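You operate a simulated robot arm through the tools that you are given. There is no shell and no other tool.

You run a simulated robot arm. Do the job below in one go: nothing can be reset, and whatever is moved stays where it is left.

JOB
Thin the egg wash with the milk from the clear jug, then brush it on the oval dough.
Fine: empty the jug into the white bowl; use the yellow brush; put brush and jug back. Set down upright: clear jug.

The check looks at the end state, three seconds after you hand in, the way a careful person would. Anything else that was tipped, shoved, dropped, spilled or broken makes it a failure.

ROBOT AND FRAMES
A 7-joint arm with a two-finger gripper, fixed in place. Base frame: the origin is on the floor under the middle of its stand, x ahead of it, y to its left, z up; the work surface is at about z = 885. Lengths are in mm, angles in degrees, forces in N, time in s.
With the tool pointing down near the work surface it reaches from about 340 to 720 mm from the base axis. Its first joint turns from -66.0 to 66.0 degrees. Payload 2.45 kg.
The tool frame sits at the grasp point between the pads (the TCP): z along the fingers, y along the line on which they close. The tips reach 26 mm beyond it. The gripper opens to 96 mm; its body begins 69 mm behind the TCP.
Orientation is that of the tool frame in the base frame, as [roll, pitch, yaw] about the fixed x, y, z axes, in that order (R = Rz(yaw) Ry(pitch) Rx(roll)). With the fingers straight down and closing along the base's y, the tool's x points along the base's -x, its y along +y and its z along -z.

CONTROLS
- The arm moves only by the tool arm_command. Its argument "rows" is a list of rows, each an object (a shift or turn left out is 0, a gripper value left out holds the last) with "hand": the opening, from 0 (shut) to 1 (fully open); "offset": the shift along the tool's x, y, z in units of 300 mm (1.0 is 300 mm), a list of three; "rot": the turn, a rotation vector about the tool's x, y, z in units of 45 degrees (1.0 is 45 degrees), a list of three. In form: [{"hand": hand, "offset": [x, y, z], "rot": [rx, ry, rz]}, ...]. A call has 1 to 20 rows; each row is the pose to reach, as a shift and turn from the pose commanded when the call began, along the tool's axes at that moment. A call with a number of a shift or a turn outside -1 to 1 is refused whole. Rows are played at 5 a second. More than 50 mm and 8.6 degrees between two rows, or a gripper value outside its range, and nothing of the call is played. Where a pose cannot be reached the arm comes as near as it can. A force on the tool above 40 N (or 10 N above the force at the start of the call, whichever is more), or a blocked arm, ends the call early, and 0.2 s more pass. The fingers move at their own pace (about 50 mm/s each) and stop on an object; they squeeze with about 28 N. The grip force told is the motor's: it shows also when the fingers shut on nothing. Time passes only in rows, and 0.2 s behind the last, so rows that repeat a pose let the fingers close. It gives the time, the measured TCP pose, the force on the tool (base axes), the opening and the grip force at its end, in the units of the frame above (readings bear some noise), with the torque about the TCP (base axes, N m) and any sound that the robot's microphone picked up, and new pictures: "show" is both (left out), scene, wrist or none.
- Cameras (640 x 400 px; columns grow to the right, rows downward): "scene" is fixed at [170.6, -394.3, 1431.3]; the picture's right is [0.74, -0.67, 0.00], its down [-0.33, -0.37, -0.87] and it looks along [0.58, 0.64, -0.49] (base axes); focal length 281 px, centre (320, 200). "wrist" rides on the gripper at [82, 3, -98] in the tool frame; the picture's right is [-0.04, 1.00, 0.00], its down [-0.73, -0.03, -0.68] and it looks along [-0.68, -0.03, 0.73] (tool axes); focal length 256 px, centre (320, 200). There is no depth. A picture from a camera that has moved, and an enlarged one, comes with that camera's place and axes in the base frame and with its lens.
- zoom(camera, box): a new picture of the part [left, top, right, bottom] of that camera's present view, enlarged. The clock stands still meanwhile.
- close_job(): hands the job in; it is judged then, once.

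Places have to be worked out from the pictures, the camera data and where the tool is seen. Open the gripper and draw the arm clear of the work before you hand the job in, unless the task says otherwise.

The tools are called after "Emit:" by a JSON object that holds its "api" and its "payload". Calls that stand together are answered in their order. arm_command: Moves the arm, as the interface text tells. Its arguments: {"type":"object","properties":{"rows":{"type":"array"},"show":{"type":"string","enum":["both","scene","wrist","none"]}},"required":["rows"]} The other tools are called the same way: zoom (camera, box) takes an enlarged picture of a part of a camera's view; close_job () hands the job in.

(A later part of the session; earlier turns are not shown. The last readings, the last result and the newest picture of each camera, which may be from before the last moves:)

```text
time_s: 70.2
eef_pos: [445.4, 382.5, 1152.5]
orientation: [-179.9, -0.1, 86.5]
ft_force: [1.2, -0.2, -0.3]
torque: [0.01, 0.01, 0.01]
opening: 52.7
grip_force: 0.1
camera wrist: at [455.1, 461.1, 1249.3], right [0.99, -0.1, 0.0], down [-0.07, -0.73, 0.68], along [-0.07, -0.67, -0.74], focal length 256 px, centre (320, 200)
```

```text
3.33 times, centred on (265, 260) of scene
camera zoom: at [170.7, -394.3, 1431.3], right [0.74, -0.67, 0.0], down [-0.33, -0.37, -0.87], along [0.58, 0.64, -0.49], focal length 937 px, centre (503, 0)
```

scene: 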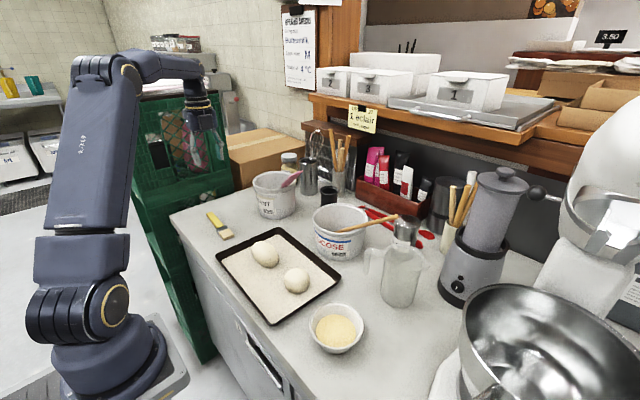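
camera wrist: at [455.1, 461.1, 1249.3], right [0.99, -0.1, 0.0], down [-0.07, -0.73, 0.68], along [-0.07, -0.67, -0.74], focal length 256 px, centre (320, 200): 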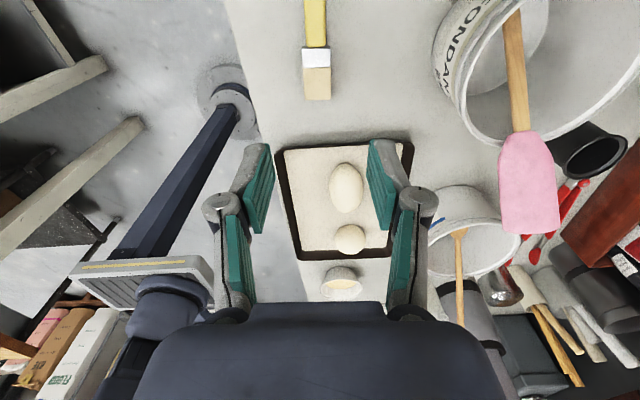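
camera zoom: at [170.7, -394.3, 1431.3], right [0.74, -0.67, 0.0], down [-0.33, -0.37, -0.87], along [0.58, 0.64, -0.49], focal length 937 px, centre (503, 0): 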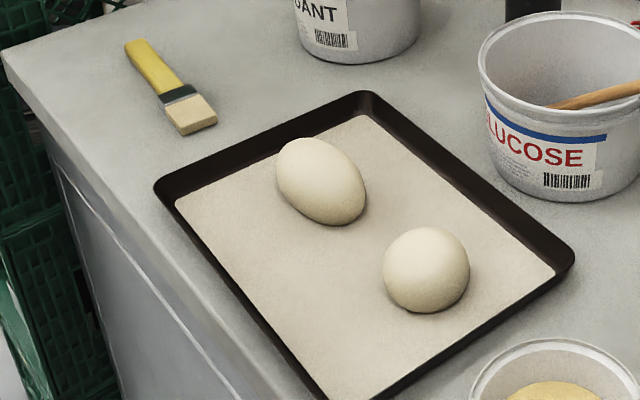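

Brush axis measured at azimuth ≈85.4°: bristle tip (437, 320), ferrule ending at y≈384, handle centre about (445, 425), 24 mm wide. I line up over the handle and come down to z≈960 for a check.

Emit:
{"api": "arm_command", "payload": {"rows": [{"offset": [0.05, -0.003, 0.02], "rot": [0, 0, 0.024]}, {"offset": [0.1, -0.006, 0.1], "rot": [0, 0, 0.024]}, {"offset": [0.1415, -0.009, 0.2], "rot": [0, 0, 0.024]}, {"offset": [0.1415, -0.009, 0.32], "rot": [0, 0, 0.024]}, {"offset": [0.1415, -0.009, 0.44], "rot": [0, 0, 0.024]}, {"offset": [0.1415, -0.009, 0.55], "rot": [0, 0, 0.024]}, {"offset": [0.1415, -0.009, 0.62], "rot": [0, 0, 0.024]}, {"offset": [0.1415, -0.009, 0.63], "rot": [0, 0, 0.024]}], "show": "both"}}

Emit:
{"api": "zoom", "payload": {"camera": "scene", "box": [160, 160, 280, 260]}}

Emit:
{"api": "zoom", "payload": {"camera": "wrist", "box": [220, 0, 420, 200]}}

```text
time_s: 72.0
eef_pos: [446.2, 427.0, 962.4]
orientation: [179.9, -0.1, 85.4]
ft_force: [0.8, 0.8, -0.1]
torque: [-0.01, -0.03, 0.01]
opening: 52.8
grip_force: 0.0
camera wrist: at [456.5, 507.9, 1059.2], right [0.99, -0.12, 0.0], down [-0.09, -0.73, 0.68], along [-0.08, -0.67, -0.74], focal length 256 px, centre (320, 200)
```

scene: 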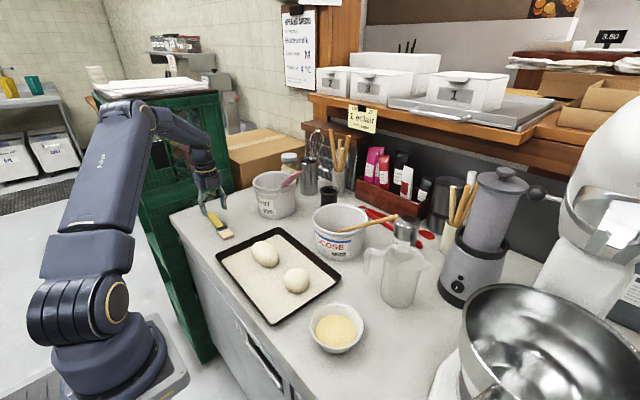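
wrist: 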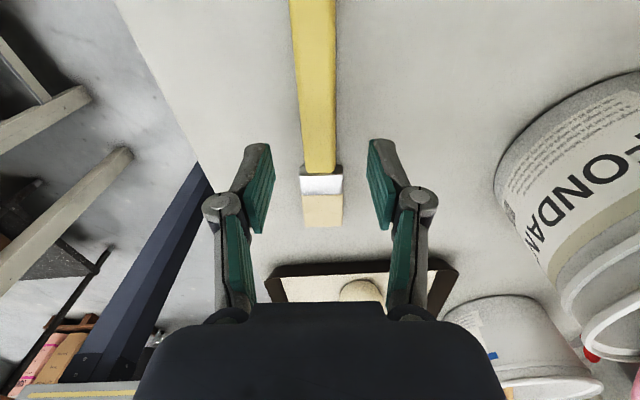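

```text
4.00 times, centred on (220, 210) of scene
camera zoom: at [170.6, -394.3, 1431.3], right [0.74, -0.67, 0.0], down [-0.33, -0.37, -0.87], along [0.58, 0.64, -0.49], focal length 1124 px, centre (720, 160)
```

zoom: 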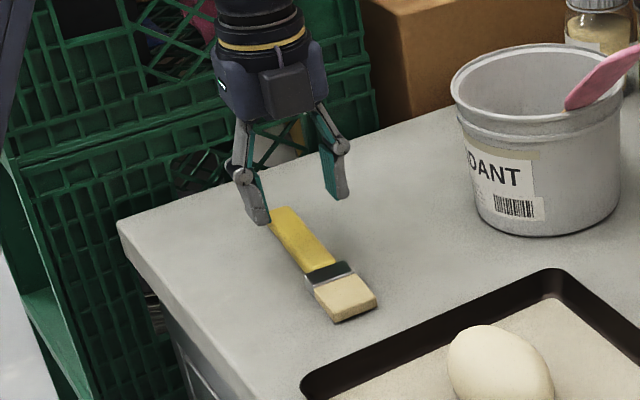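

```text
2.00 times, centred on (320, 100) of wrist
camera zoom: at [456.5, 507.9, 1059.2], right [0.99, -0.12, 0.0], down [-0.09, -0.73, 0.68], along [-0.08, -0.67, -0.74], focal length 512 px, centre (320, 400)
```

zoom: 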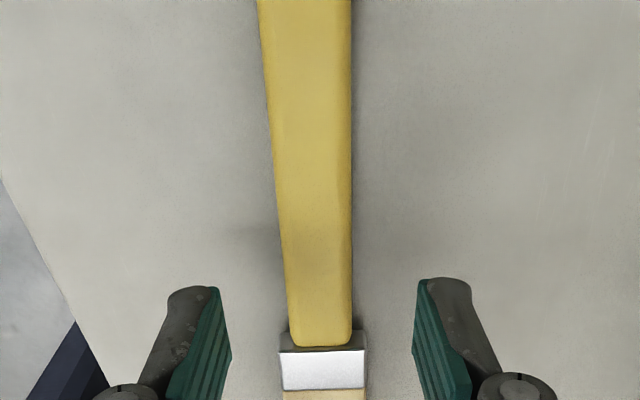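

The fingers straddle the handle squarely. I descend to fingertip height just above the counter, about z=914.

Emit:
{"api": "arm_command", "payload": {"rows": [{"offset": [0, 0, 0.04]}, {"offset": [0, 0, 0.08]}, {"offset": [0, 0, 0.11]}, {"offset": [0, 0, 0.135]}, {"offset": [0, 0, 0.15]}, {"offset": [0, 0, 0.157]}, {"offset": [0, 0, 0.157]}], "show": "none"}}

Emit:
{"api": "zoom", "payload": {"camera": "scene", "box": [160, 160, 280, 260]}}

```text
time_s: 73.6
eef_pos: [444.6, 425.2, 915.6]
orientation: [-180.0, -0.2, 85.4]
ft_force: [-0.8, -0.2, -0.9]
torque: [-0.02, -0.02, -0.02]
opening: 52.6
grip_force: 0.0
```

```text
4.00 times, centred on (220, 210) of scene
camera zoom: at [170.6, -394.3, 1431.3], right [0.74, -0.67, 0.0], down [-0.33, -0.37, -0.87], along [0.58, 0.64, -0.49], focal length 1124 px, centre (720, 160)
```

zoom: 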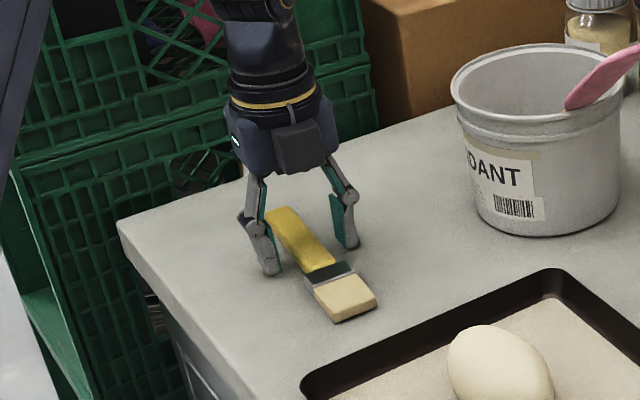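

The tips are a few mm above the counter. I lower 2 mm more and close on the handle.

Emit:
{"api": "arm_command", "payload": {"rows": [{"offset": [0, 0, 0.004]}, {"offset": [0, 0, 0.007]}, {"offset": [0, 0, 0.007], "hand": 0.4}, {"offset": [0, 0, 0.007], "hand": 0.3}, {"offset": [0, 0, 0.007], "hand": 0.15}, {"offset": [0, 0, 0.007], "hand": 0.0}, {"offset": [0, 0, 0.007], "hand": 0.0}, {"offset": [0, 0, 0.007], "hand": 0.0}, {"offset": [0, 0, 0.007], "hand": 0.0}], "show": "wrist"}}

Emit:
{"api": "zoom", "payload": {"camera": "scene", "box": [160, 160, 280, 260]}}

```text
time_s: 75.6
eef_pos: [443.7, 425.0, 912.6]
orientation: [179.9, -0.1, 85.4]
ft_force: [1.0, 0.9, 1.0]
torque: [0.01, 0.0, 0.02]
opening: 22.9
grip_force: 27.4
camera wrist: at [455.1, 505.9, 1010.4], right [0.99, -0.12, 0.0], down [-0.09, -0.73, 0.68], along [-0.08, -0.67, -0.74], focal length 256 px, centre (320, 200)
```

wrist: 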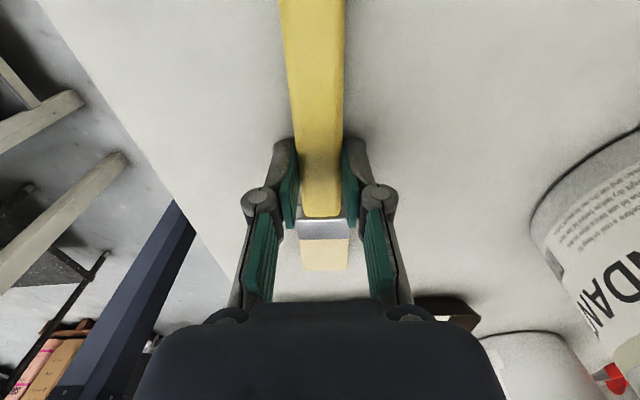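

```text
4.00 times, centred on (220, 210) of scene
camera zoom: at [170.6, -394.3, 1431.3], right [0.74, -0.67, 0.0], down [-0.33, -0.37, -0.87], along [0.58, 0.64, -0.49], focal length 1124 px, centre (720, 160)
```

zoom: 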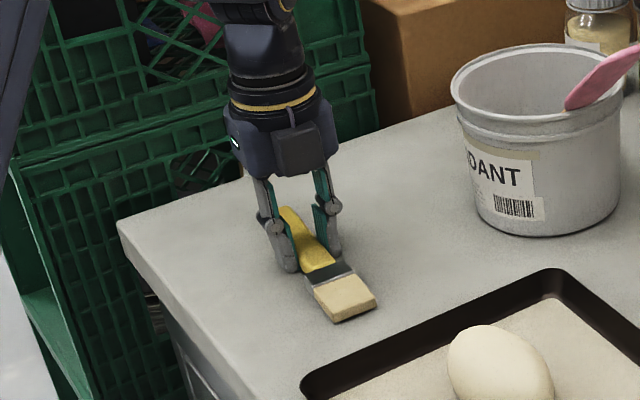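

The handle is gripped at 22.9 mm. I lift it straight up and check that the brush stays level in the fingers.

Emit:
{"api": "arm_command", "payload": {"rows": [{"offset": [0, 0, -0.02], "hand": 0.0}, {"offset": [0, 0, -0.06]}, {"offset": [0, 0, -0.12]}, {"offset": [0, 0, -0.2]}, {"offset": [0, 0, -0.3]}, {"offset": [0, 0, -0.4]}, {"offset": [0, 0, -0.5]}, {"offset": [0, 0, -0.55]}, {"offset": [0, 0, -0.55]}], "show": "both"}}

Emit:
{"api": "zoom", "payload": {"camera": "scene", "box": [150, 110, 290, 220]}}

```text
time_s: 77.6
eef_pos: [443.3, 423.7, 1080.2]
orientation: [-179.9, -0.1, 85.5]
ft_force: [0.0, 0.6, -0.2]
torque: [0.03, 0.0, 0.01]
opening: 23.0
grip_force: 28.5
camera wrist: at [454.9, 504.5, 1176.9], right [0.99, -0.12, 0.0], down [-0.09, -0.73, 0.68], along [-0.08, -0.67, -0.73], focal length 256 px, centre (320, 200)
```

scene: 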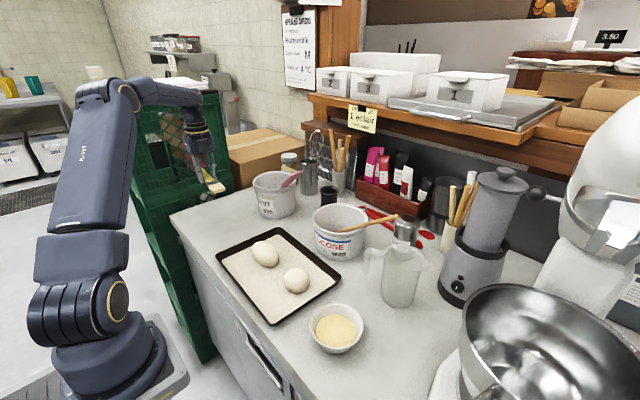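
wrist: 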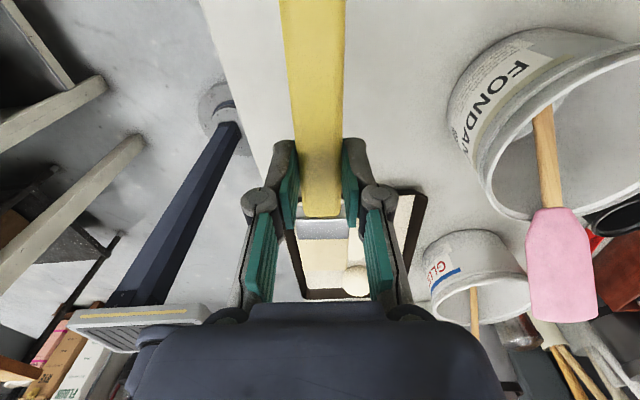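

```text
3.64 times, centred on (220, 165) of scene
camera zoom: at [170.6, -394.3, 1431.3], right [0.74, -0.67, 0.0], down [-0.33, -0.37, -0.87], along [0.58, 0.64, -0.49], focal length 1022 px, centre (684, 327)
```

zoom: 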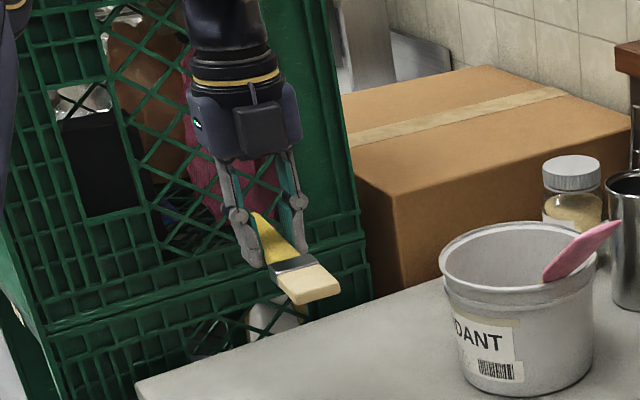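

The brush is held level. I carry it high across towards the bowl in two moves.

Emit:
{"api": "arm_command", "payload": {"rows": [{"offset": [-0.06, 0.005, -0.03]}, {"offset": [-0.18, 0.014, -0.067]}, {"offset": [-0.32, 0.025, -0.067]}, {"offset": [-0.46, 0.036, -0.067]}, {"offset": [-0.6, 0.047, -0.067]}, {"offset": [-0.74, 0.058, -0.067]}, {"offset": [-0.87, 0.068, -0.067]}, {"offset": [-0.964, 0.075, -0.067]}], "show": "none"}}

Emit:
{"api": "arm_command", "payload": {"rows": [{"offset": [-0.1, 0.008, 0]}, {"offset": [-0.22, 0.017, 0]}, {"offset": [-0.35, 0.027, 0]}, {"offset": [-0.48, 0.037, 0]}, {"offset": [-0.6, 0.047, 0]}, {"offset": [-0.7, 0.055, 0]}, {"offset": [-0.765, 0.06, 0]}, {"offset": [-0.765, 0.06, 0]}], "show": "both"}}

Emit:
{"api": "zoom", "payload": {"camera": "scene", "box": [250, 170, 410, 370]}}

```text
time_s: 79.4
eef_pos: [443.2, 134.5, 1093.7]
orientation: [180.0, 0.0, 85.6]
ft_force: [-0.4, -0.1, 0.2]
torque: [0.02, 0.04, -0.01]
opening: 23.0
grip_force: 28.0
```

```text
time_s: 81.2
eef_pos: [443.2, -96.6, 1095.7]
orientation: [180.0, -0.2, 85.4]
ft_force: [-0.6, 0.0, -0.6]
torque: [0.02, 0.04, 0.03]
opening: 22.7
grip_force: 27.8
camera wrist: at [454.5, -15.4, 1194.0], right [0.99, -0.12, 0.0], down [-0.09, -0.73, 0.68], along [-0.08, -0.67, -0.74], focal length 256 px, centre (320, 200)
```

scene: 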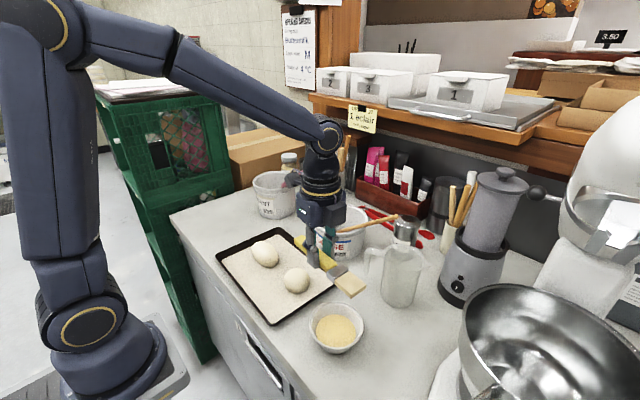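
wrist: 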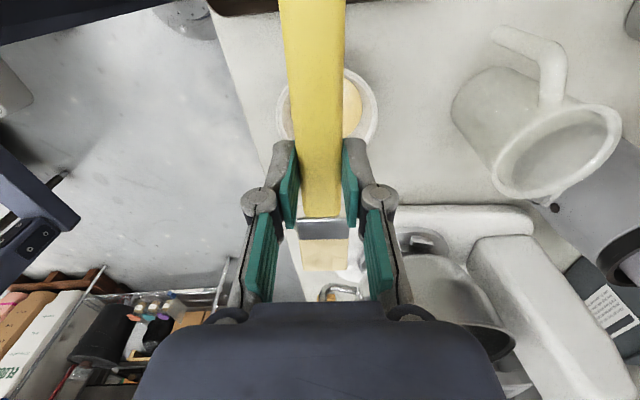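

```text
2.00 times, centred on (330, 270) of scene
camera zoom: at [170.6, -394.3, 1431.3], right [0.74, -0.67, 0.0], down [-0.33, -0.37, -0.87], along [0.58, 0.64, -0.49], focal length 562 px, centre (300, 60)
```

zoom: 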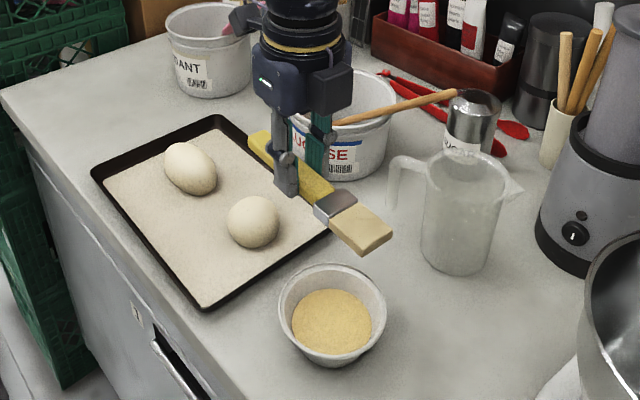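

The brush is level above and beyond the bowl, and the tip projects where my geometry says. I tilt it bristles-down to 60° at this height, with the tip staying above the bowl.

Emit:
{"api": "arm_command", "payload": {"rows": [{"offset": [-0.005, 0.002, 0], "rot": [0, 0.15, 0]}, {"offset": [-0.01, 0.004, 0], "rot": [0, 0.3, 0]}, {"offset": [-0.018, 0.006, 0], "rot": [0, 0.45, 0]}, {"offset": [-0.025, 0.008, 0], "rot": [0, 0.6, 0]}, {"offset": [-0.032, 0.01, 0], "rot": [0, 0.75, 0]}, {"offset": [-0.037, 0.012, 0], "rot": [0, 0.9, 0]}, {"offset": [-0.04, 0.0125, 0], "rot": [0, 1.0, 0]}], "show": "none"}}

Emit:
{"api": "arm_command", "payload": {"rows": [{"rot": [0, 0.12, 0]}, {"rot": [0, 0.24, 0]}, {"rot": [0, 0.333, 0]}, {"rot": [0, 0.333, 0]}], "show": "both"}}

Emit:
{"api": "zoom", "payload": {"camera": "scene", "box": [250, 170, 410, 370]}}

```text
time_s: 82.8
eef_pos: [446.6, -107.4, 1097.6]
orientation: [179.9, -45.2, 85.5]
ft_force: [-0.1, 0.2, -0.9]
torque: [0.0, -0.03, 0.01]
opening: 23.0
grip_force: 27.9
```

```text
time_s: 83.8
eef_pos: [445.9, -106.4, 1096.5]
orientation: [180.0, -60.1, 85.4]
ft_force: [0.6, -0.2, -0.6]
torque: [0.0, -0.01, 0.0]
opening: 23.1
grip_force: 28.0
camera wrist: at [447.3, -152.3, 1216.1], right [0.99, -0.1, -0.03], down [-0.11, -0.95, -0.3], along [0.0, 0.3, -0.95], focal length 256 px, centre (320, 200)
```

scene: 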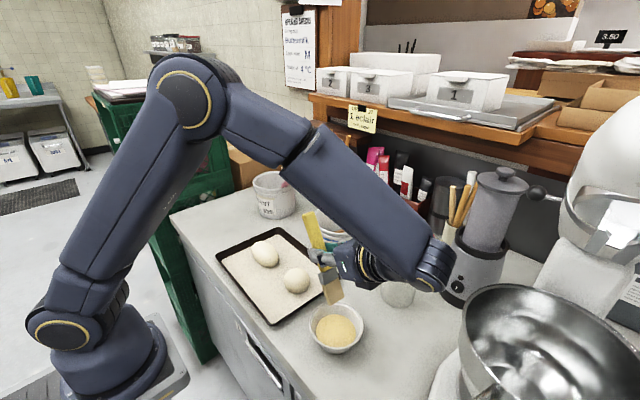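
wrist: 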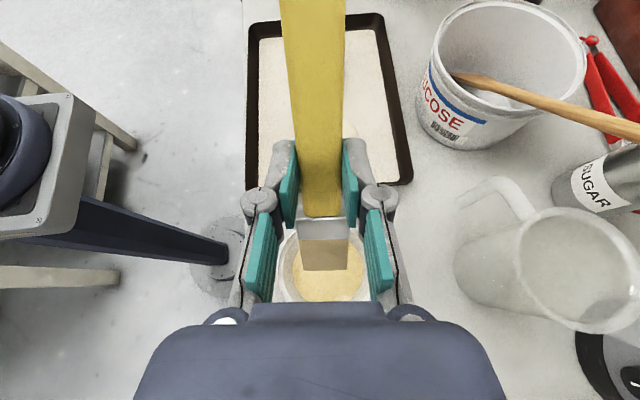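

```text
2.00 times, centred on (330, 270) of scene
camera zoom: at [170.6, -394.3, 1431.3], right [0.74, -0.67, 0.0], down [-0.33, -0.37, -0.87], along [0.58, 0.64, -0.49], focal length 562 px, centre (300, 60)
```

zoom: 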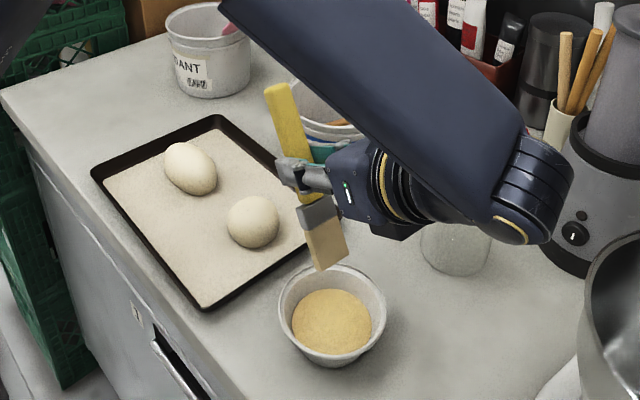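

The bristle tip hangs right over the bowl centre in both views. I lower it vertically so about 8–10 mm of bristle dips below the wash surface.

Emit:
{"api": "arm_command", "payload": {"rows": [{"offset": [-0.04, 0, 0.023]}, {"offset": [-0.09, 0, 0.052]}, {"offset": [-0.14, 0, 0.08]}, {"offset": [-0.18, 0, 0.103]}, {"offset": [-0.21, 0, 0.121]}, {"offset": [-0.235, 0, 0.135]}, {"offset": [-0.25, 0, 0.144]}, {"offset": [-0.262, 0, 0.151]}, {"offset": [-0.262, 0, 0.151]}], "show": "both"}}

Emit:
{"api": "zoom", "payload": {"camera": "scene", "box": [280, 220, 400, 370]}}

Emit:
{"api": "zoom", "payload": {"camera": "wrist", "box": [240, 180, 400, 320]}}

```text
time_s: 85.8
eef_pos: [445.4, -108.1, 1005.3]
orientation: [-179.9, -60.1, 85.4]
ft_force: [-0.2, -0.3, -0.4]
torque: [0.0, -0.02, 0.01]
opening: 22.8
grip_force: 27.9
camera wrist: at [447.1, -153.7, 1124.3], right [0.99, -0.1, -0.04], down [-0.11, -0.95, -0.3], along [0.0, 0.3, -0.95], focal length 256 px, centre (320, 200)
```

scene: 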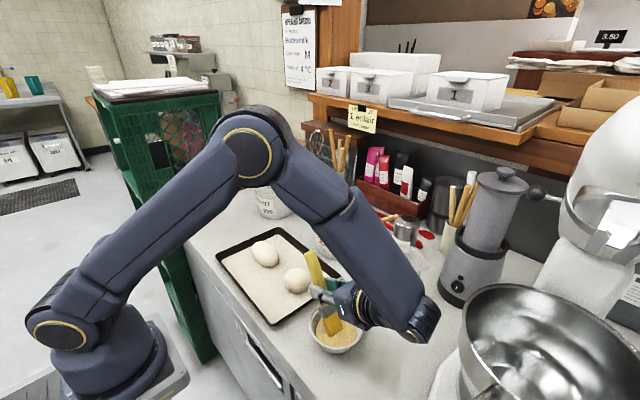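
wrist: 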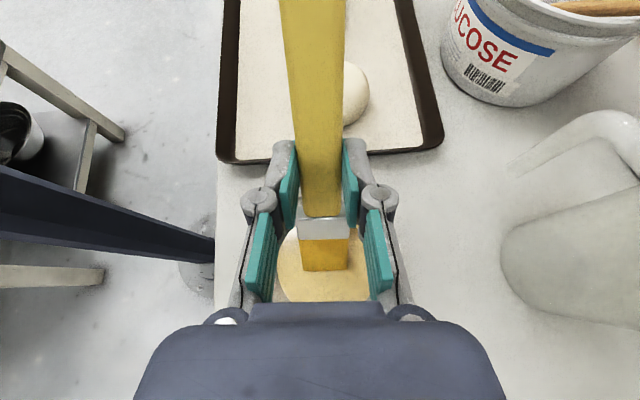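

```text
2.67 times, centred on (340, 295) of scene
camera zoom: at [170.6, -394.3, 1431.3], right [0.74, -0.67, 0.0], down [-0.33, -0.37, -0.87], along [0.58, 0.64, -0.49], focal length 749 px, centre (267, -53)
```

zoom: 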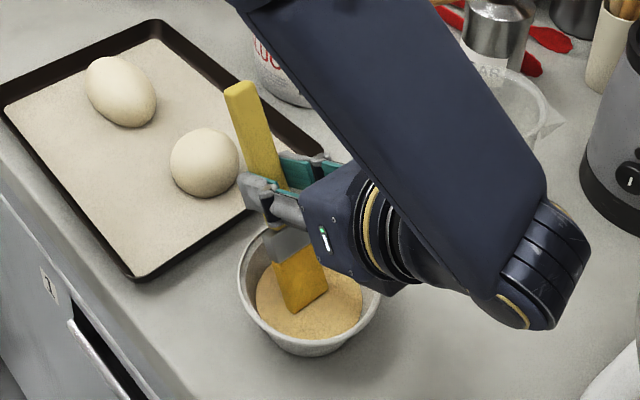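

```text
2.86 times, centred on (320, 250) of wrist
camera zoom: at [447.1, -153.7, 1124.3], right [0.99, -0.1, -0.04], down [-0.11, -0.95, -0.3], along [0.0, 0.3, -0.95], focal length 731 px, centre (320, 57)
```

zoom: 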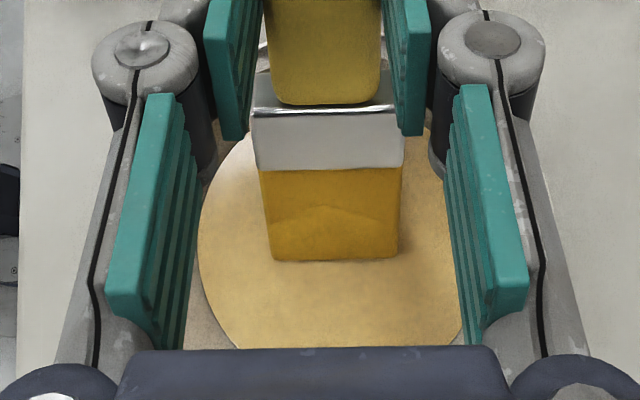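

The bristles have turned deep yellow, so the brush is loaded. I raise it slowly and hold over the bowl a moment to let any drips fall.

Emit:
{"api": "arm_command", "payload": {"rows": [{"offset": [0.0, 0, 0.0]}, {"offset": [0.03, 0, -0.017]}, {"offset": [0.06, 0, -0.035]}, {"offset": [0.09, 0, -0.052]}, {"offset": [0.1, 0, -0.058]}, {"offset": [0.1, 0, -0.058]}, {"offset": [0.1, 0, -0.058]}, {"offset": [0.1, 0, -0.058]}, {"offset": [0.1, 0, -0.058]}, {"offset": [0.1, 0, -0.058]}, {"offset": [0.1, 0, -0.058]}, {"offset": [0.1, 0, -0.058]}, {"offset": [0.14, 0, -0.08]}, {"offset": [0.2, 0, -0.115]}, {"offset": [0.25, 0, -0.144]}, {"offset": [0.25, 0, -0.144]}], "show": "both"}}

Emit:
{"api": "zoom", "payload": {"camera": "scene", "box": [230, 200, 390, 360]}}

```text
time_s: 89.2
eef_pos: [446.0, -108.1, 1091.1]
orientation: [-179.9, -60.1, 85.3]
ft_force: [-0.4, -0.3, -1.6]
torque: [0.0, -0.01, 0.01]
opening: 23.0
grip_force: 28.5
camera wrist: at [448.1, -153.7, 1210.3], right [0.99, -0.1, -0.04], down [-0.11, -0.95, -0.3], along [0.0, 0.3, -0.95], focal length 256 px, centre (320, 200)
```

scene: 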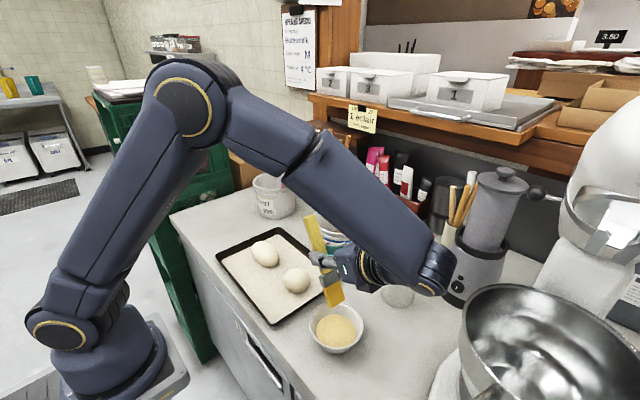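
wrist: 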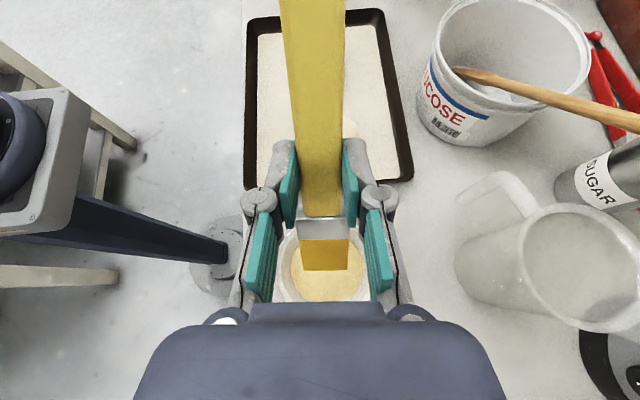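

```text
2.50 times, centred on (310, 280) of scene
camera zoom: at [170.6, -394.3, 1431.3], right [0.74, -0.67, 0.0], down [-0.33, -0.37, -0.87], along [0.58, 0.64, -0.49], focal length 702 px, centre (345, 0)
```

zoom: 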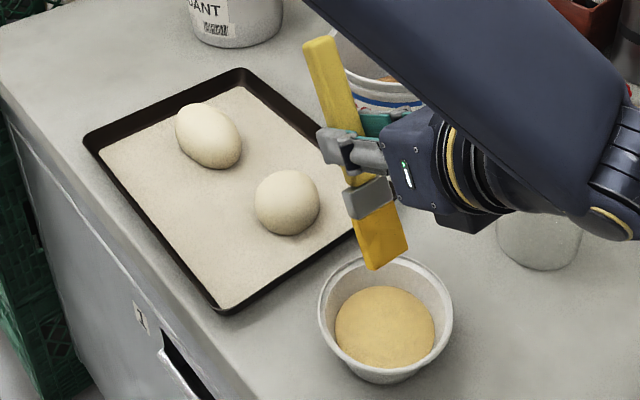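

The brush is loaded and not visibly dripping. I carry it around the near side, avoiding the round dough, to a spot above the oval dough, easing the tilt to 50°.

Emit:
{"api": "arm_command", "payload": {"rows": [{"offset": [0.02, -0.015, 0.035]}, {"offset": [0.06, -0.044, 0.104]}, {"offset": [0.1, -0.074, 0.173]}, {"offset": [0.14, -0.103, 0.243]}, {"offset": [0.18, -0.133, 0.312]}, {"offset": [0.22, -0.162, 0.381]}, {"offset": [0.24, -0.177, 0.416]}], "show": "none"}}

Emit:
{"api": "arm_command", "payload": {"rows": [{"offset": [0.03, 0.024, 0.052], "rot": [0, -0.03, 0]}, {"offset": [0.07, 0.056, 0.121], "rot": [0, -0.06, 0]}, {"offset": [0.11, 0.087, 0.19], "rot": [0, -0.1, 0]}, {"offset": [0.15, 0.119, 0.26], "rot": [0, -0.14, 0]}, {"offset": [0.19, 0.151, 0.329], "rot": [0, -0.18, 0]}, {"offset": [0.22, 0.175, 0.381], "rot": [0, -0.2, 0]}, {"offset": [0.244, 0.194, 0.422], "rot": [0, -0.222, 0]}, {"offset": [0.244, 0.194, 0.422], "rot": [0, -0.222, 0]}], "show": "both"}}

Emit:
{"api": "zoom", "payload": {"camera": "scene", "box": [200, 160, 360, 300]}}

```text
time_s: 90.8
eef_pos: [405.2, 38.8, 1093.5]
orientation: [-179.9, -60.1, 85.3]
ft_force: [-0.4, 0.4, -0.2]
torque: [0.0, 0.01, 0.01]
opening: 22.8
grip_force: 27.5
```

```text
time_s: 92.6
eef_pos: [473.8, 181.7, 1092.7]
orientation: [-179.9, -50.1, 85.5]
ft_force: [-0.4, -0.3, -0.1]
torque: [0.0, -0.01, -0.01]
opening: 23.2
grip_force: 27.9
camera wrist: at [478.2, 157.5, 1216.8], right [0.99, -0.11, -0.03], down [-0.11, -0.99, -0.13], along [-0.02, 0.13, -0.99], focal length 256 px, centre (320, 200)
```

scene: 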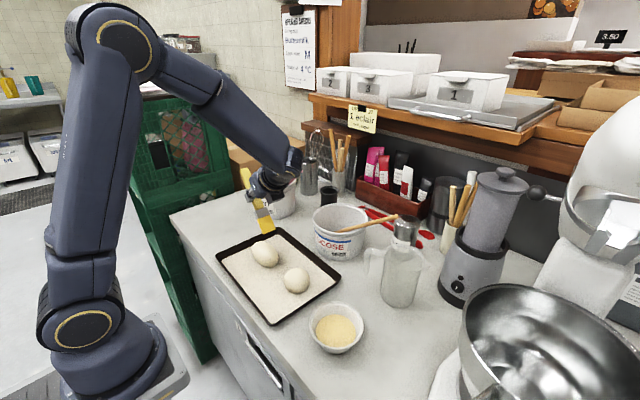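
wrist: 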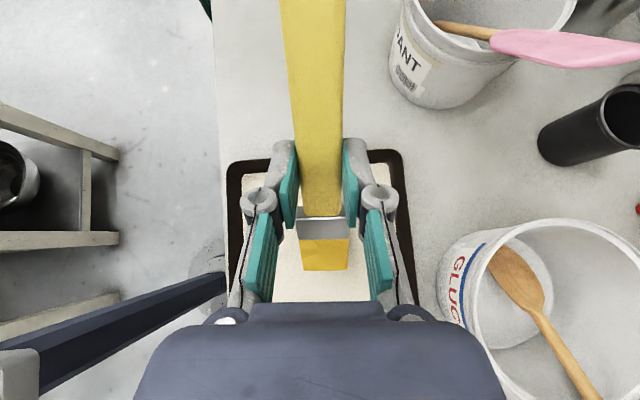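

```text
2.86 times, centred on (280, 230) of scene
camera zoom: at [170.7, -394.3, 1431.3], right [0.74, -0.67, 0.0], down [-0.33, -0.37, -0.87], along [0.58, 0.64, -0.49], focal length 803 px, centre (434, 114)
```

zoom: 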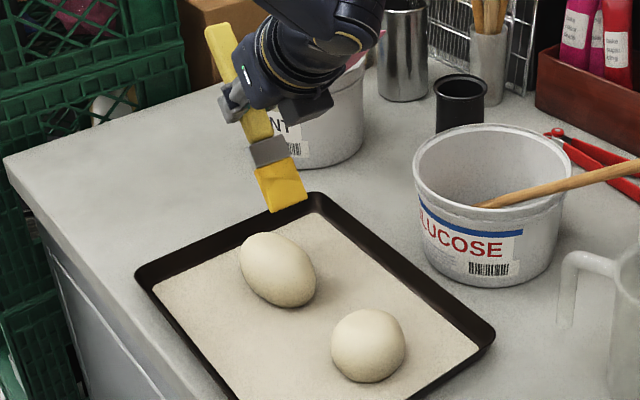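

The brush tip is above the dough with a clear scene view. I lower 50 mm to just above the dough and check.

Emit:
{"api": "arm_command", "payload": {"rows": [{"offset": [-0.03, 0, 0.025]}, {"offset": [-0.06, 0, 0.05]}, {"offset": [-0.09, 0, 0.075]}, {"offset": [-0.115, 0, 0.096]}, {"offset": [-0.128, 0, 0.107]}, {"offset": [-0.128, 0, 0.107]}], "show": "wrist"}}

Emit:
{"api": "zoom", "payload": {"camera": "scene", "box": [220, 190, 320, 290]}}

Emit:
{"api": "zoom", "payload": {"camera": "wrist", "box": [220, 180, 420, 320]}}

```text
time_s: 94.0
eef_pos: [473.8, 182.3, 1041.0]
orientation: [-179.9, -50.1, 85.3]
ft_force: [-0.4, 0.0, -0.3]
torque: [-0.02, -0.01, 0.02]
opening: 22.9
grip_force: 28.6
camera wrist: at [477.0, 157.8, 1165.7], right [0.99, -0.1, -0.03], down [-0.11, -0.99, -0.13], along [-0.02, 0.13, -0.99], focal length 256 px, centre (320, 200)
```

wrist: 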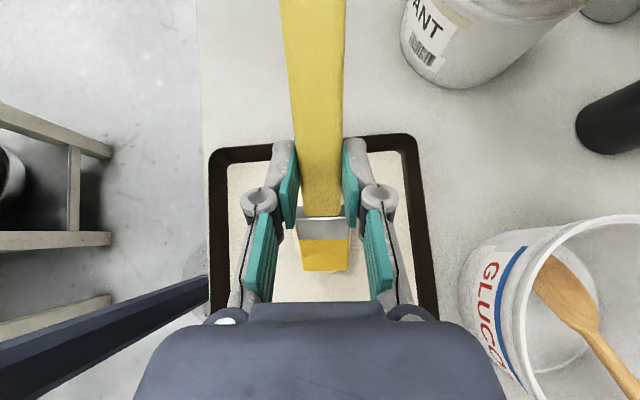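

```text
4.00 times, centred on (270, 240) of scene
camera zoom: at [170.6, -394.3, 1431.3], right [0.74, -0.67, 0.0], down [-0.33, -0.37, -0.87], along [0.58, 0.64, -0.49], focal length 1124 px, centre (520, 40)
```

zoom: 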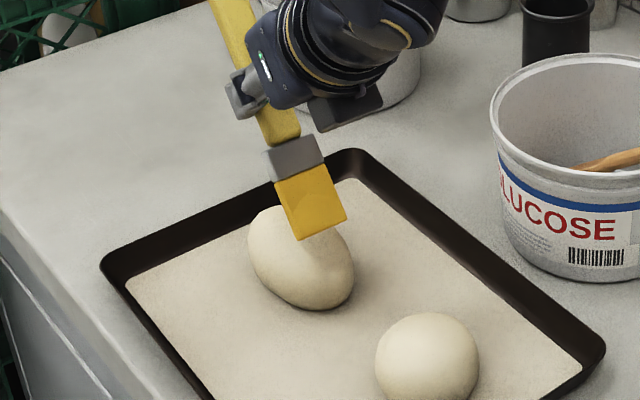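

```text
2.86 times, centred on (320, 250) of wrist
camera zoom: at [477.0, 157.8, 1165.7], right [0.99, -0.1, -0.03], down [-0.11, -0.99, -0.13], along [-0.02, 0.13, -0.99], focal length 731 px, centre (320, 57)
```

zoom: 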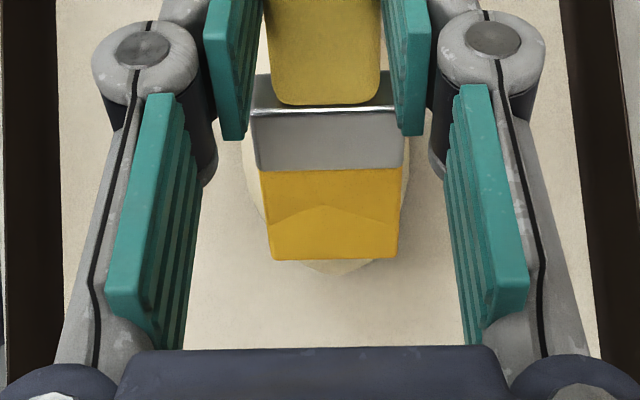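

The tip is centred over the dough (x≈470), about 12–15 mm above its surface near the front end. I lower in small steps, watching force.

Emit:
{"api": "arm_command", "payload": {"rows": [{"offset": [-0.0085, 0, 0.0071]}, {"offset": [-0.017, 0, 0.0142]}, {"offset": [-0.0256, 0, 0.0214]}, {"offset": [-0.0256, 0, 0.0214]}], "show": "none"}}

Emit:
{"api": "zoom", "payload": {"camera": "scene", "box": [235, 205, 305, 275]}}

```text
time_s: 95.0
eef_pos: [473.0, 180.4, 1031.5]
orientation: [-179.9, -50.0, 85.3]
ft_force: [-0.7, 0.3, -0.8]
torque: [-0.02, 0.0, -0.01]
opening: 22.8
grip_force: 27.5
```

```text
5.71 times, centred on (270, 240) of scene
camera zoom: at [170.6, -394.3, 1431.3], right [0.74, -0.67, 0.0], down [-0.33, -0.37, -0.87], along [0.58, 0.64, -0.49], focal length 1606 px, centre (606, -29)
```

zoom: 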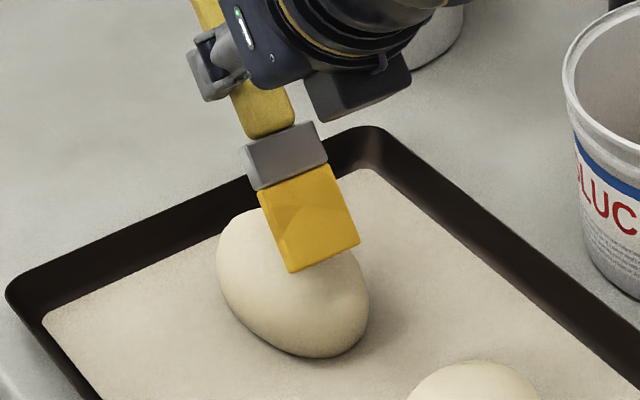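

No contact yet. I continue down 4 mm in 1 mm steps.

Emit:
{"api": "arm_command", "payload": {"rows": [{"offset": [-0.0026, 0, 0.0021]}, {"offset": [-0.0051, 0, 0.0043]}, {"offset": [-0.0077, 0, 0.0064]}, {"offset": [-0.0102, 0, 0.0086]}, {"offset": [-0.0102, 0, 0.0086]}], "show": "none"}}

Emit:
{"api": "zoom", "payload": {"camera": "scene", "box": [235, 205, 305, 275]}}

```text
time_s: 96.2
eef_pos: [473.6, 180.9, 1027.4]
orientation: [-179.9, -50.1, 85.3]
ft_force: [-0.8, -0.4, 0.1]
torque: [0.01, 0.0, 0.03]
opening: 23.1
grip_force: 28.2
```

```text
5.71 times, centred on (270, 240) of scene
camera zoom: at [170.6, -394.3, 1431.3], right [0.74, -0.67, 0.0], down [-0.33, -0.37, -0.87], along [0.58, 0.64, -0.49], focal length 1606 px, centre (606, -29)
```

zoom: 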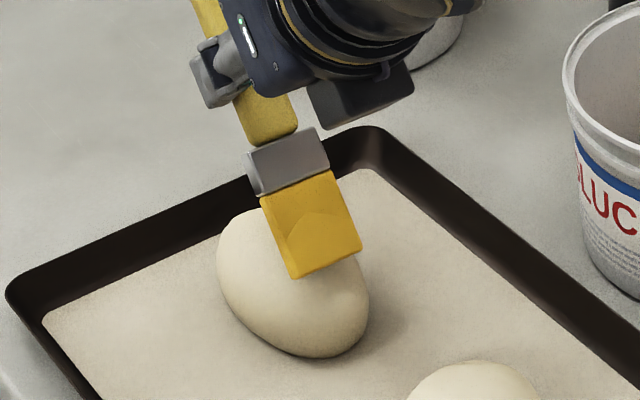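

Still free. I lower another 4 mm.

Emit:
{"api": "arm_command", "payload": {"rows": [{"offset": [-0.0026, 0, 0.0021]}, {"offset": [-0.0051, 0, 0.0043]}, {"offset": [-0.0077, 0, 0.0064]}, {"offset": [-0.0102, 0, 0.0086]}, {"offset": [-0.0102, 0, 0.0086]}], "show": "none"}}

Emit:
{"api": "zoom", "payload": {"camera": "scene", "box": [235, 205, 305, 275]}}

```text
time_s: 97.4
eef_pos: [475.0, 181.4, 1024.9]
orientation: [-179.9, -50.1, 85.4]
ft_force: [0.6, -0.4, 0.9]
torque: [-0.03, -0.01, -0.01]
opening: 23.2
grip_force: 28.1
```

```text
5.71 times, centred on (270, 240) of scene
camera zoom: at [170.6, -394.3, 1431.3], right [0.74, -0.67, 0.0], down [-0.33, -0.37, -0.87], along [0.58, 0.64, -0.49], focal length 1606 px, centre (606, -29)
```

zoom: 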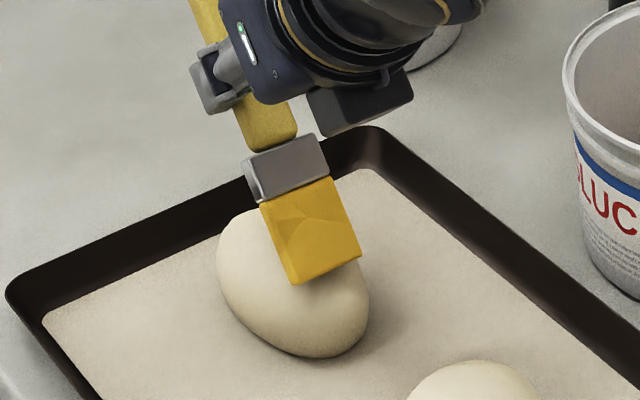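

Perhaps just touching; the force is within noise. I go down 2 mm more and re-read.

Emit:
{"api": "arm_command", "payload": {"rows": [{"offset": [-0.0026, 0, 0.0021]}, {"offset": [-0.0051, 0, 0.0043]}, {"offset": [-0.0051, 0, 0.0043]}], "show": "none"}}

Emit:
{"api": "arm_command", "payload": {"rows": [{"offset": [0, 0, 0]}], "show": "wrist"}}

Emit:
{"api": "zoom", "payload": {"camera": "scene", "box": [235, 205, 305, 275]}}

Emit:
{"api": "zoom", "payload": {"camera": "wrist", "box": [220, 180, 420, 320]}}

```text
time_s: 98.2
eef_pos: [473.8, 182.1, 1023.3]
orientation: [179.8, -50.1, 85.5]
ft_force: [-0.2, -2.2, 8.3]
torque: [-0.66, 0.01, 0.03]
opening: 22.7
grip_force: 27.7
```

```text
time_s: 98.6
eef_pos: [474.2, 181.0, 1023.1]
orientation: [-179.9, -50.1, 85.4]
ft_force: [-0.4, -2.3, 8.0]
torque: [-0.59, -0.04, 0.01]
opening: 22.9
grip_force: 28.0
camera wrist: at [477.2, 158.0, 1147.5], right [0.99, -0.11, -0.03], down [-0.11, -0.99, -0.13], along [-0.02, 0.13, -0.99], focal length 256 px, centre (320, 200)
```

wrist: 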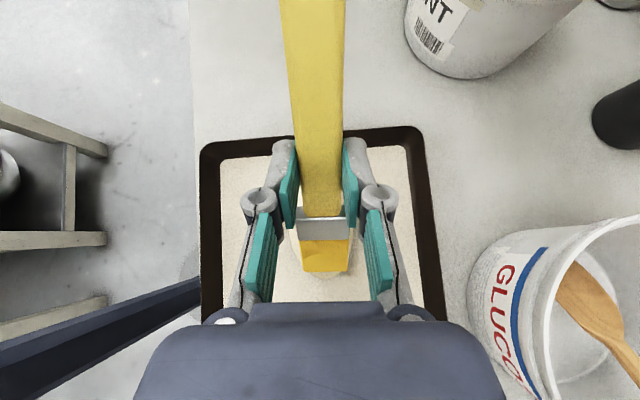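

```text
5.71 times, centred on (270, 240) of scene
camera zoom: at [170.5, -394.4, 1431.3], right [0.74, -0.67, 0.0], down [-0.33, -0.37, -0.87], along [0.58, 0.64, -0.49], focal length 1606 px, centre (606, -29)
```

zoom: 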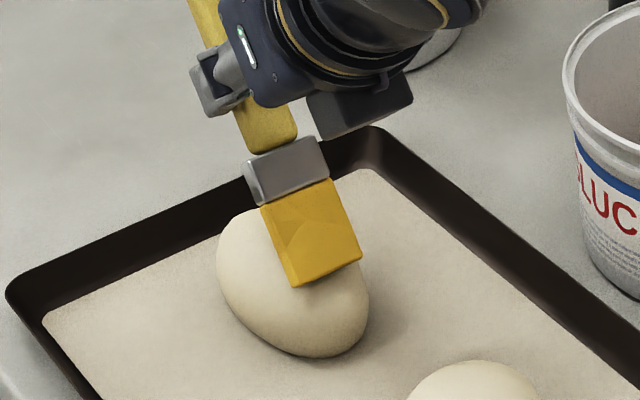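

```text
2.86 times, centred on (320, 250) of wrist
camera zoom: at [477.2, 158.0, 1147.5], right [0.99, -0.11, -0.03], down [-0.11, -0.99, -0.13], along [-0.02, 0.13, -0.99], focal length 731 px, centre (320, 57)
```

zoom: 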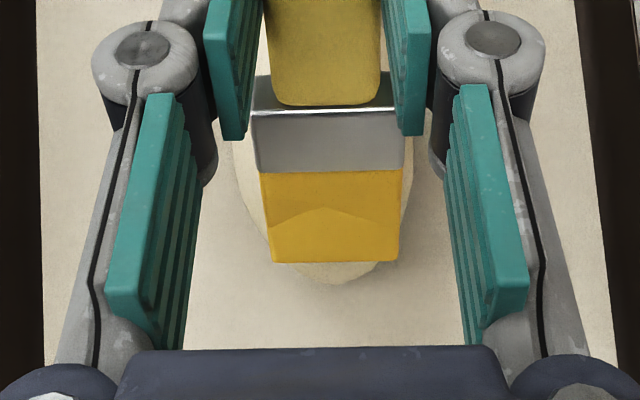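

Firm contact at 8 N shows the surface at the tip's height of about 926, at y≈135. I ease off 1 mm and draw the brush backwards (+y) along the dough, following its rising curve, with a force check.

Emit:
{"api": "arm_command", "payload": {"rows": [{"offset": [0.0026, 0, -0.0021]}, {"offset": [0.0099, 0, 0.0025]}, {"offset": [0.0171, 0, 0.0074]}, {"offset": [0.0242, 0, 0.0123]}, {"offset": [0.0311, 0, 0.0174]}], "show": "none"}}

Emit:
{"api": "zoom", "payload": {"camera": "scene", "box": [235, 205, 305, 275]}}

```text
time_s: 99.8
eef_pos: [474.1, 190.8, 1027.0]
orientation: [-179.8, -50.1, 85.3]
ft_force: [0.4, -0.9, 0.4]
torque: [-0.06, 0.0, 0.01]
opening: 22.8
grip_force: 28.0
```

```text
5.71 times, centred on (270, 240) of scene
camera zoom: at [170.6, -394.3, 1431.3], right [0.74, -0.67, 0.0], down [-0.33, -0.37, -0.87], along [0.58, 0.64, -0.49], focal length 1606 px, centre (606, -29)
```

zoom: 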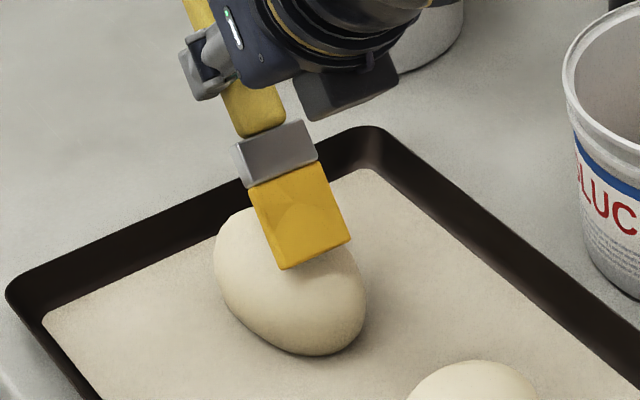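

Contact is very light now. I take a closer look at the dough for any sheen.

Emit:
{"api": "zoom", "payload": {"camera": "scene", "box": [250, 235, 290, 265]}}

Emit:
{"api": "zoom", "payload": {"camera": "wrist", "box": [280, 220, 370, 300]}}

```text
13.33 times, centred on (270, 250) of scene
camera zoom: at [170.6, -394.3, 1431.3], right [0.74, -0.67, 0.0], down [-0.33, -0.37, -0.87], along [0.58, 0.64, -0.49], focal length 3746 px, centre (987, -467)
```

zoom: 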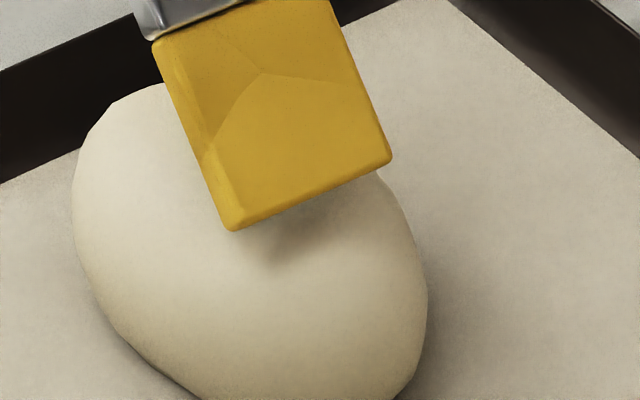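

```text
5.00 times, centred on (325, 260) of wrist
camera zoom: at [477.4, 167.5, 1152.1], right [0.99, -0.11, -0.03], down [-0.11, -0.99, -0.13], along [-0.02, 0.13, -0.99], focal length 1280 px, centre (295, -100)
```

zoom: 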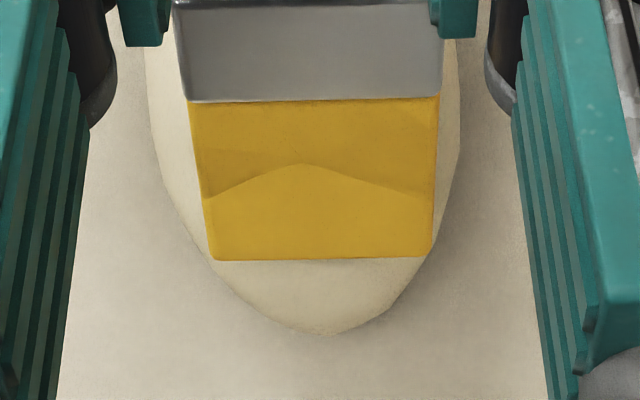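

There is no visible coat yet. I continue the stroke with slightly more pressure over the crown.

Emit:
{"api": "arm_command", "payload": {"rows": [{"offset": [-0.002, 0, 0.0017]}, {"offset": [0.0059, 0, 0.0081]}, {"offset": [0.0136, 0, 0.0147]}, {"offset": [0.021, 0, 0.0215]}, {"offset": [0.0282, 0, 0.0285]}, {"offset": [0.0351, 0, 0.0358]}], "show": "none"}}

Emit:
{"api": "zoom", "payload": {"camera": "scene", "box": [235, 205, 305, 275]}}

```text
time_s: 101.2
eef_pos: [477.1, 206.6, 1027.4]
orientation: [180.0, -50.1, 85.4]
ft_force: [0.1, -1.5, 2.1]
torque: [-0.31, 0.05, 0.0]
opening: 22.9
grip_force: 28.0
```

```text
5.71 times, centred on (270, 240) of scene
camera zoom: at [170.6, -394.3, 1431.3], right [0.74, -0.67, 0.0], down [-0.33, -0.37, -0.87], along [0.58, 0.64, -0.49], focal length 1606 px, centre (606, -29)
```

zoom: 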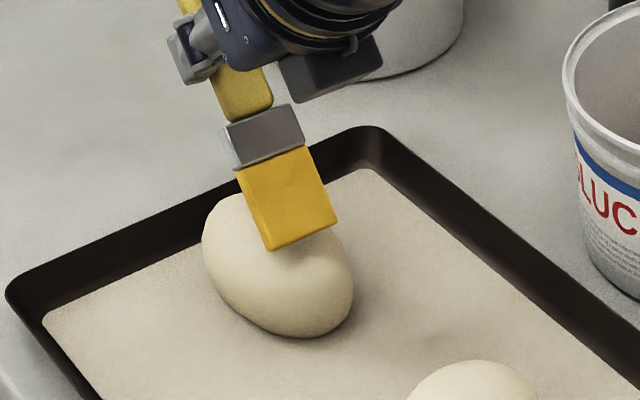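

The dough is light and is being dragged along (about 8–9 mm towards +y). I stop, lift the brush slightly and look closely at the dough.

Emit:
{"api": "arm_command", "payload": {"rows": [{"offset": [0.01, 0, -0.0085]}, {"offset": [0.025, 0, -0.021]}, {"offset": [0.05, 0, -0.042]}, {"offset": [0.08, 0, -0.067]}, {"offset": [0.08, 0, -0.067]}], "show": "wrist"}}

Emit:
{"api": "zoom", "payload": {"camera": "scene", "box": [235, 205, 305, 275]}}

Emit:
{"api": "zoom", "payload": {"camera": "wrist", "box": [260, 200, 390, 310]}}

```text
time_s: 102.4
eef_pos: [476.5, 206.5, 1058.2]
orientation: [-179.9, -49.9, 85.3]
ft_force: [-0.1, 0.0, 0.6]
torque: [-0.01, 0.03, 0.0]
opening: 22.7
grip_force: 28.1
camera wrist: at [479.8, 183.1, 1183.3], right [0.99, -0.1, -0.03], down [-0.11, -0.99, -0.13], along [-0.02, 0.13, -0.99], focal length 256 px, centre (320, 200)
```

wrist: 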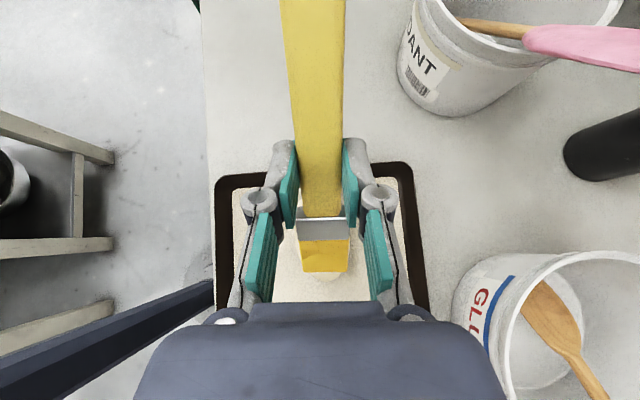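

```text
5.71 times, centred on (270, 240) of scene
camera zoom: at [170.6, -394.3, 1431.3], right [0.74, -0.67, 0.0], down [-0.33, -0.37, -0.87], along [0.58, 0.64, -0.49], focal length 1606 px, centre (606, -29)
```

zoom: 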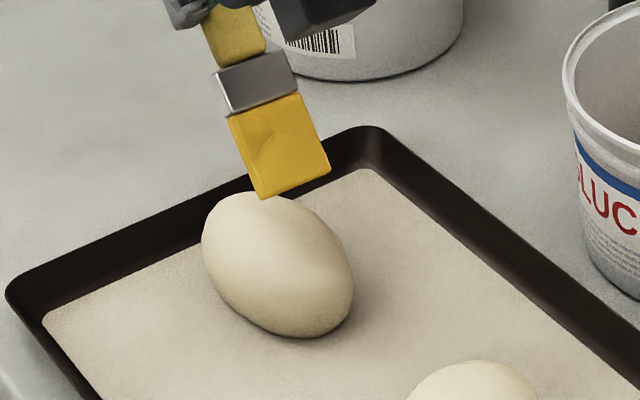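

```text
3.64 times, centred on (325, 255) of wrist
camera zoom: at [479.8, 183.1, 1183.3], right [0.99, -0.1, -0.03], down [-0.11, -0.99, -0.13], along [-0.02, 0.13, -0.99], focal length 931 px, centre (302, 0)
```

zoom: 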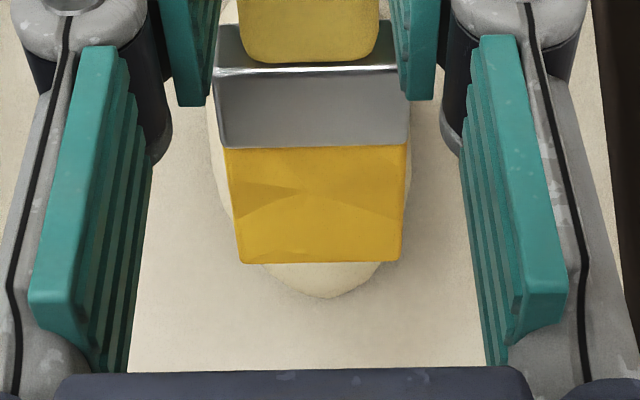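

The coat isn't visible yet, and the dough was dragged about 15 mm towards +y. I'll set the tip on its crown and use return strokes towards -y, which also bring it back. First I position just above the crown.

Emit:
{"api": "arm_command", "payload": {"rows": [{"offset": [0.02, 0, 0.023]}, {"offset": [0.0384, 0, 0.046]}, {"offset": [0.015, 0, 0.0655]}, {"offset": [-0.01, 0, 0.0865]}, {"offset": [-0.0306, 0, 0.1037]}, {"offset": [-0.0306, 0, 0.1037]}], "show": "none"}}

Emit:
{"api": "zoom", "payload": {"camera": "scene", "box": [235, 205, 305, 275]}}

```text
time_s: 103.8
eef_pos: [479.1, 223.5, 1031.6]
orientation: [-180.0, -50.1, 85.4]
ft_force: [1.0, -0.3, 0.4]
torque: [0.02, 0.02, -0.01]
opening: 23.1
grip_force: 28.0
```

```text
5.71 times, centred on (270, 240) of scene
camera zoom: at [170.6, -394.3, 1431.3], right [0.74, -0.67, 0.0], down [-0.33, -0.37, -0.87], along [0.58, 0.64, -0.49], focal length 1606 px, centre (606, -29)
```

zoom: 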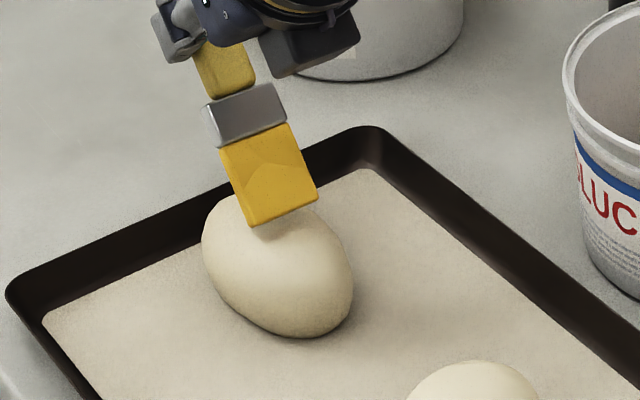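

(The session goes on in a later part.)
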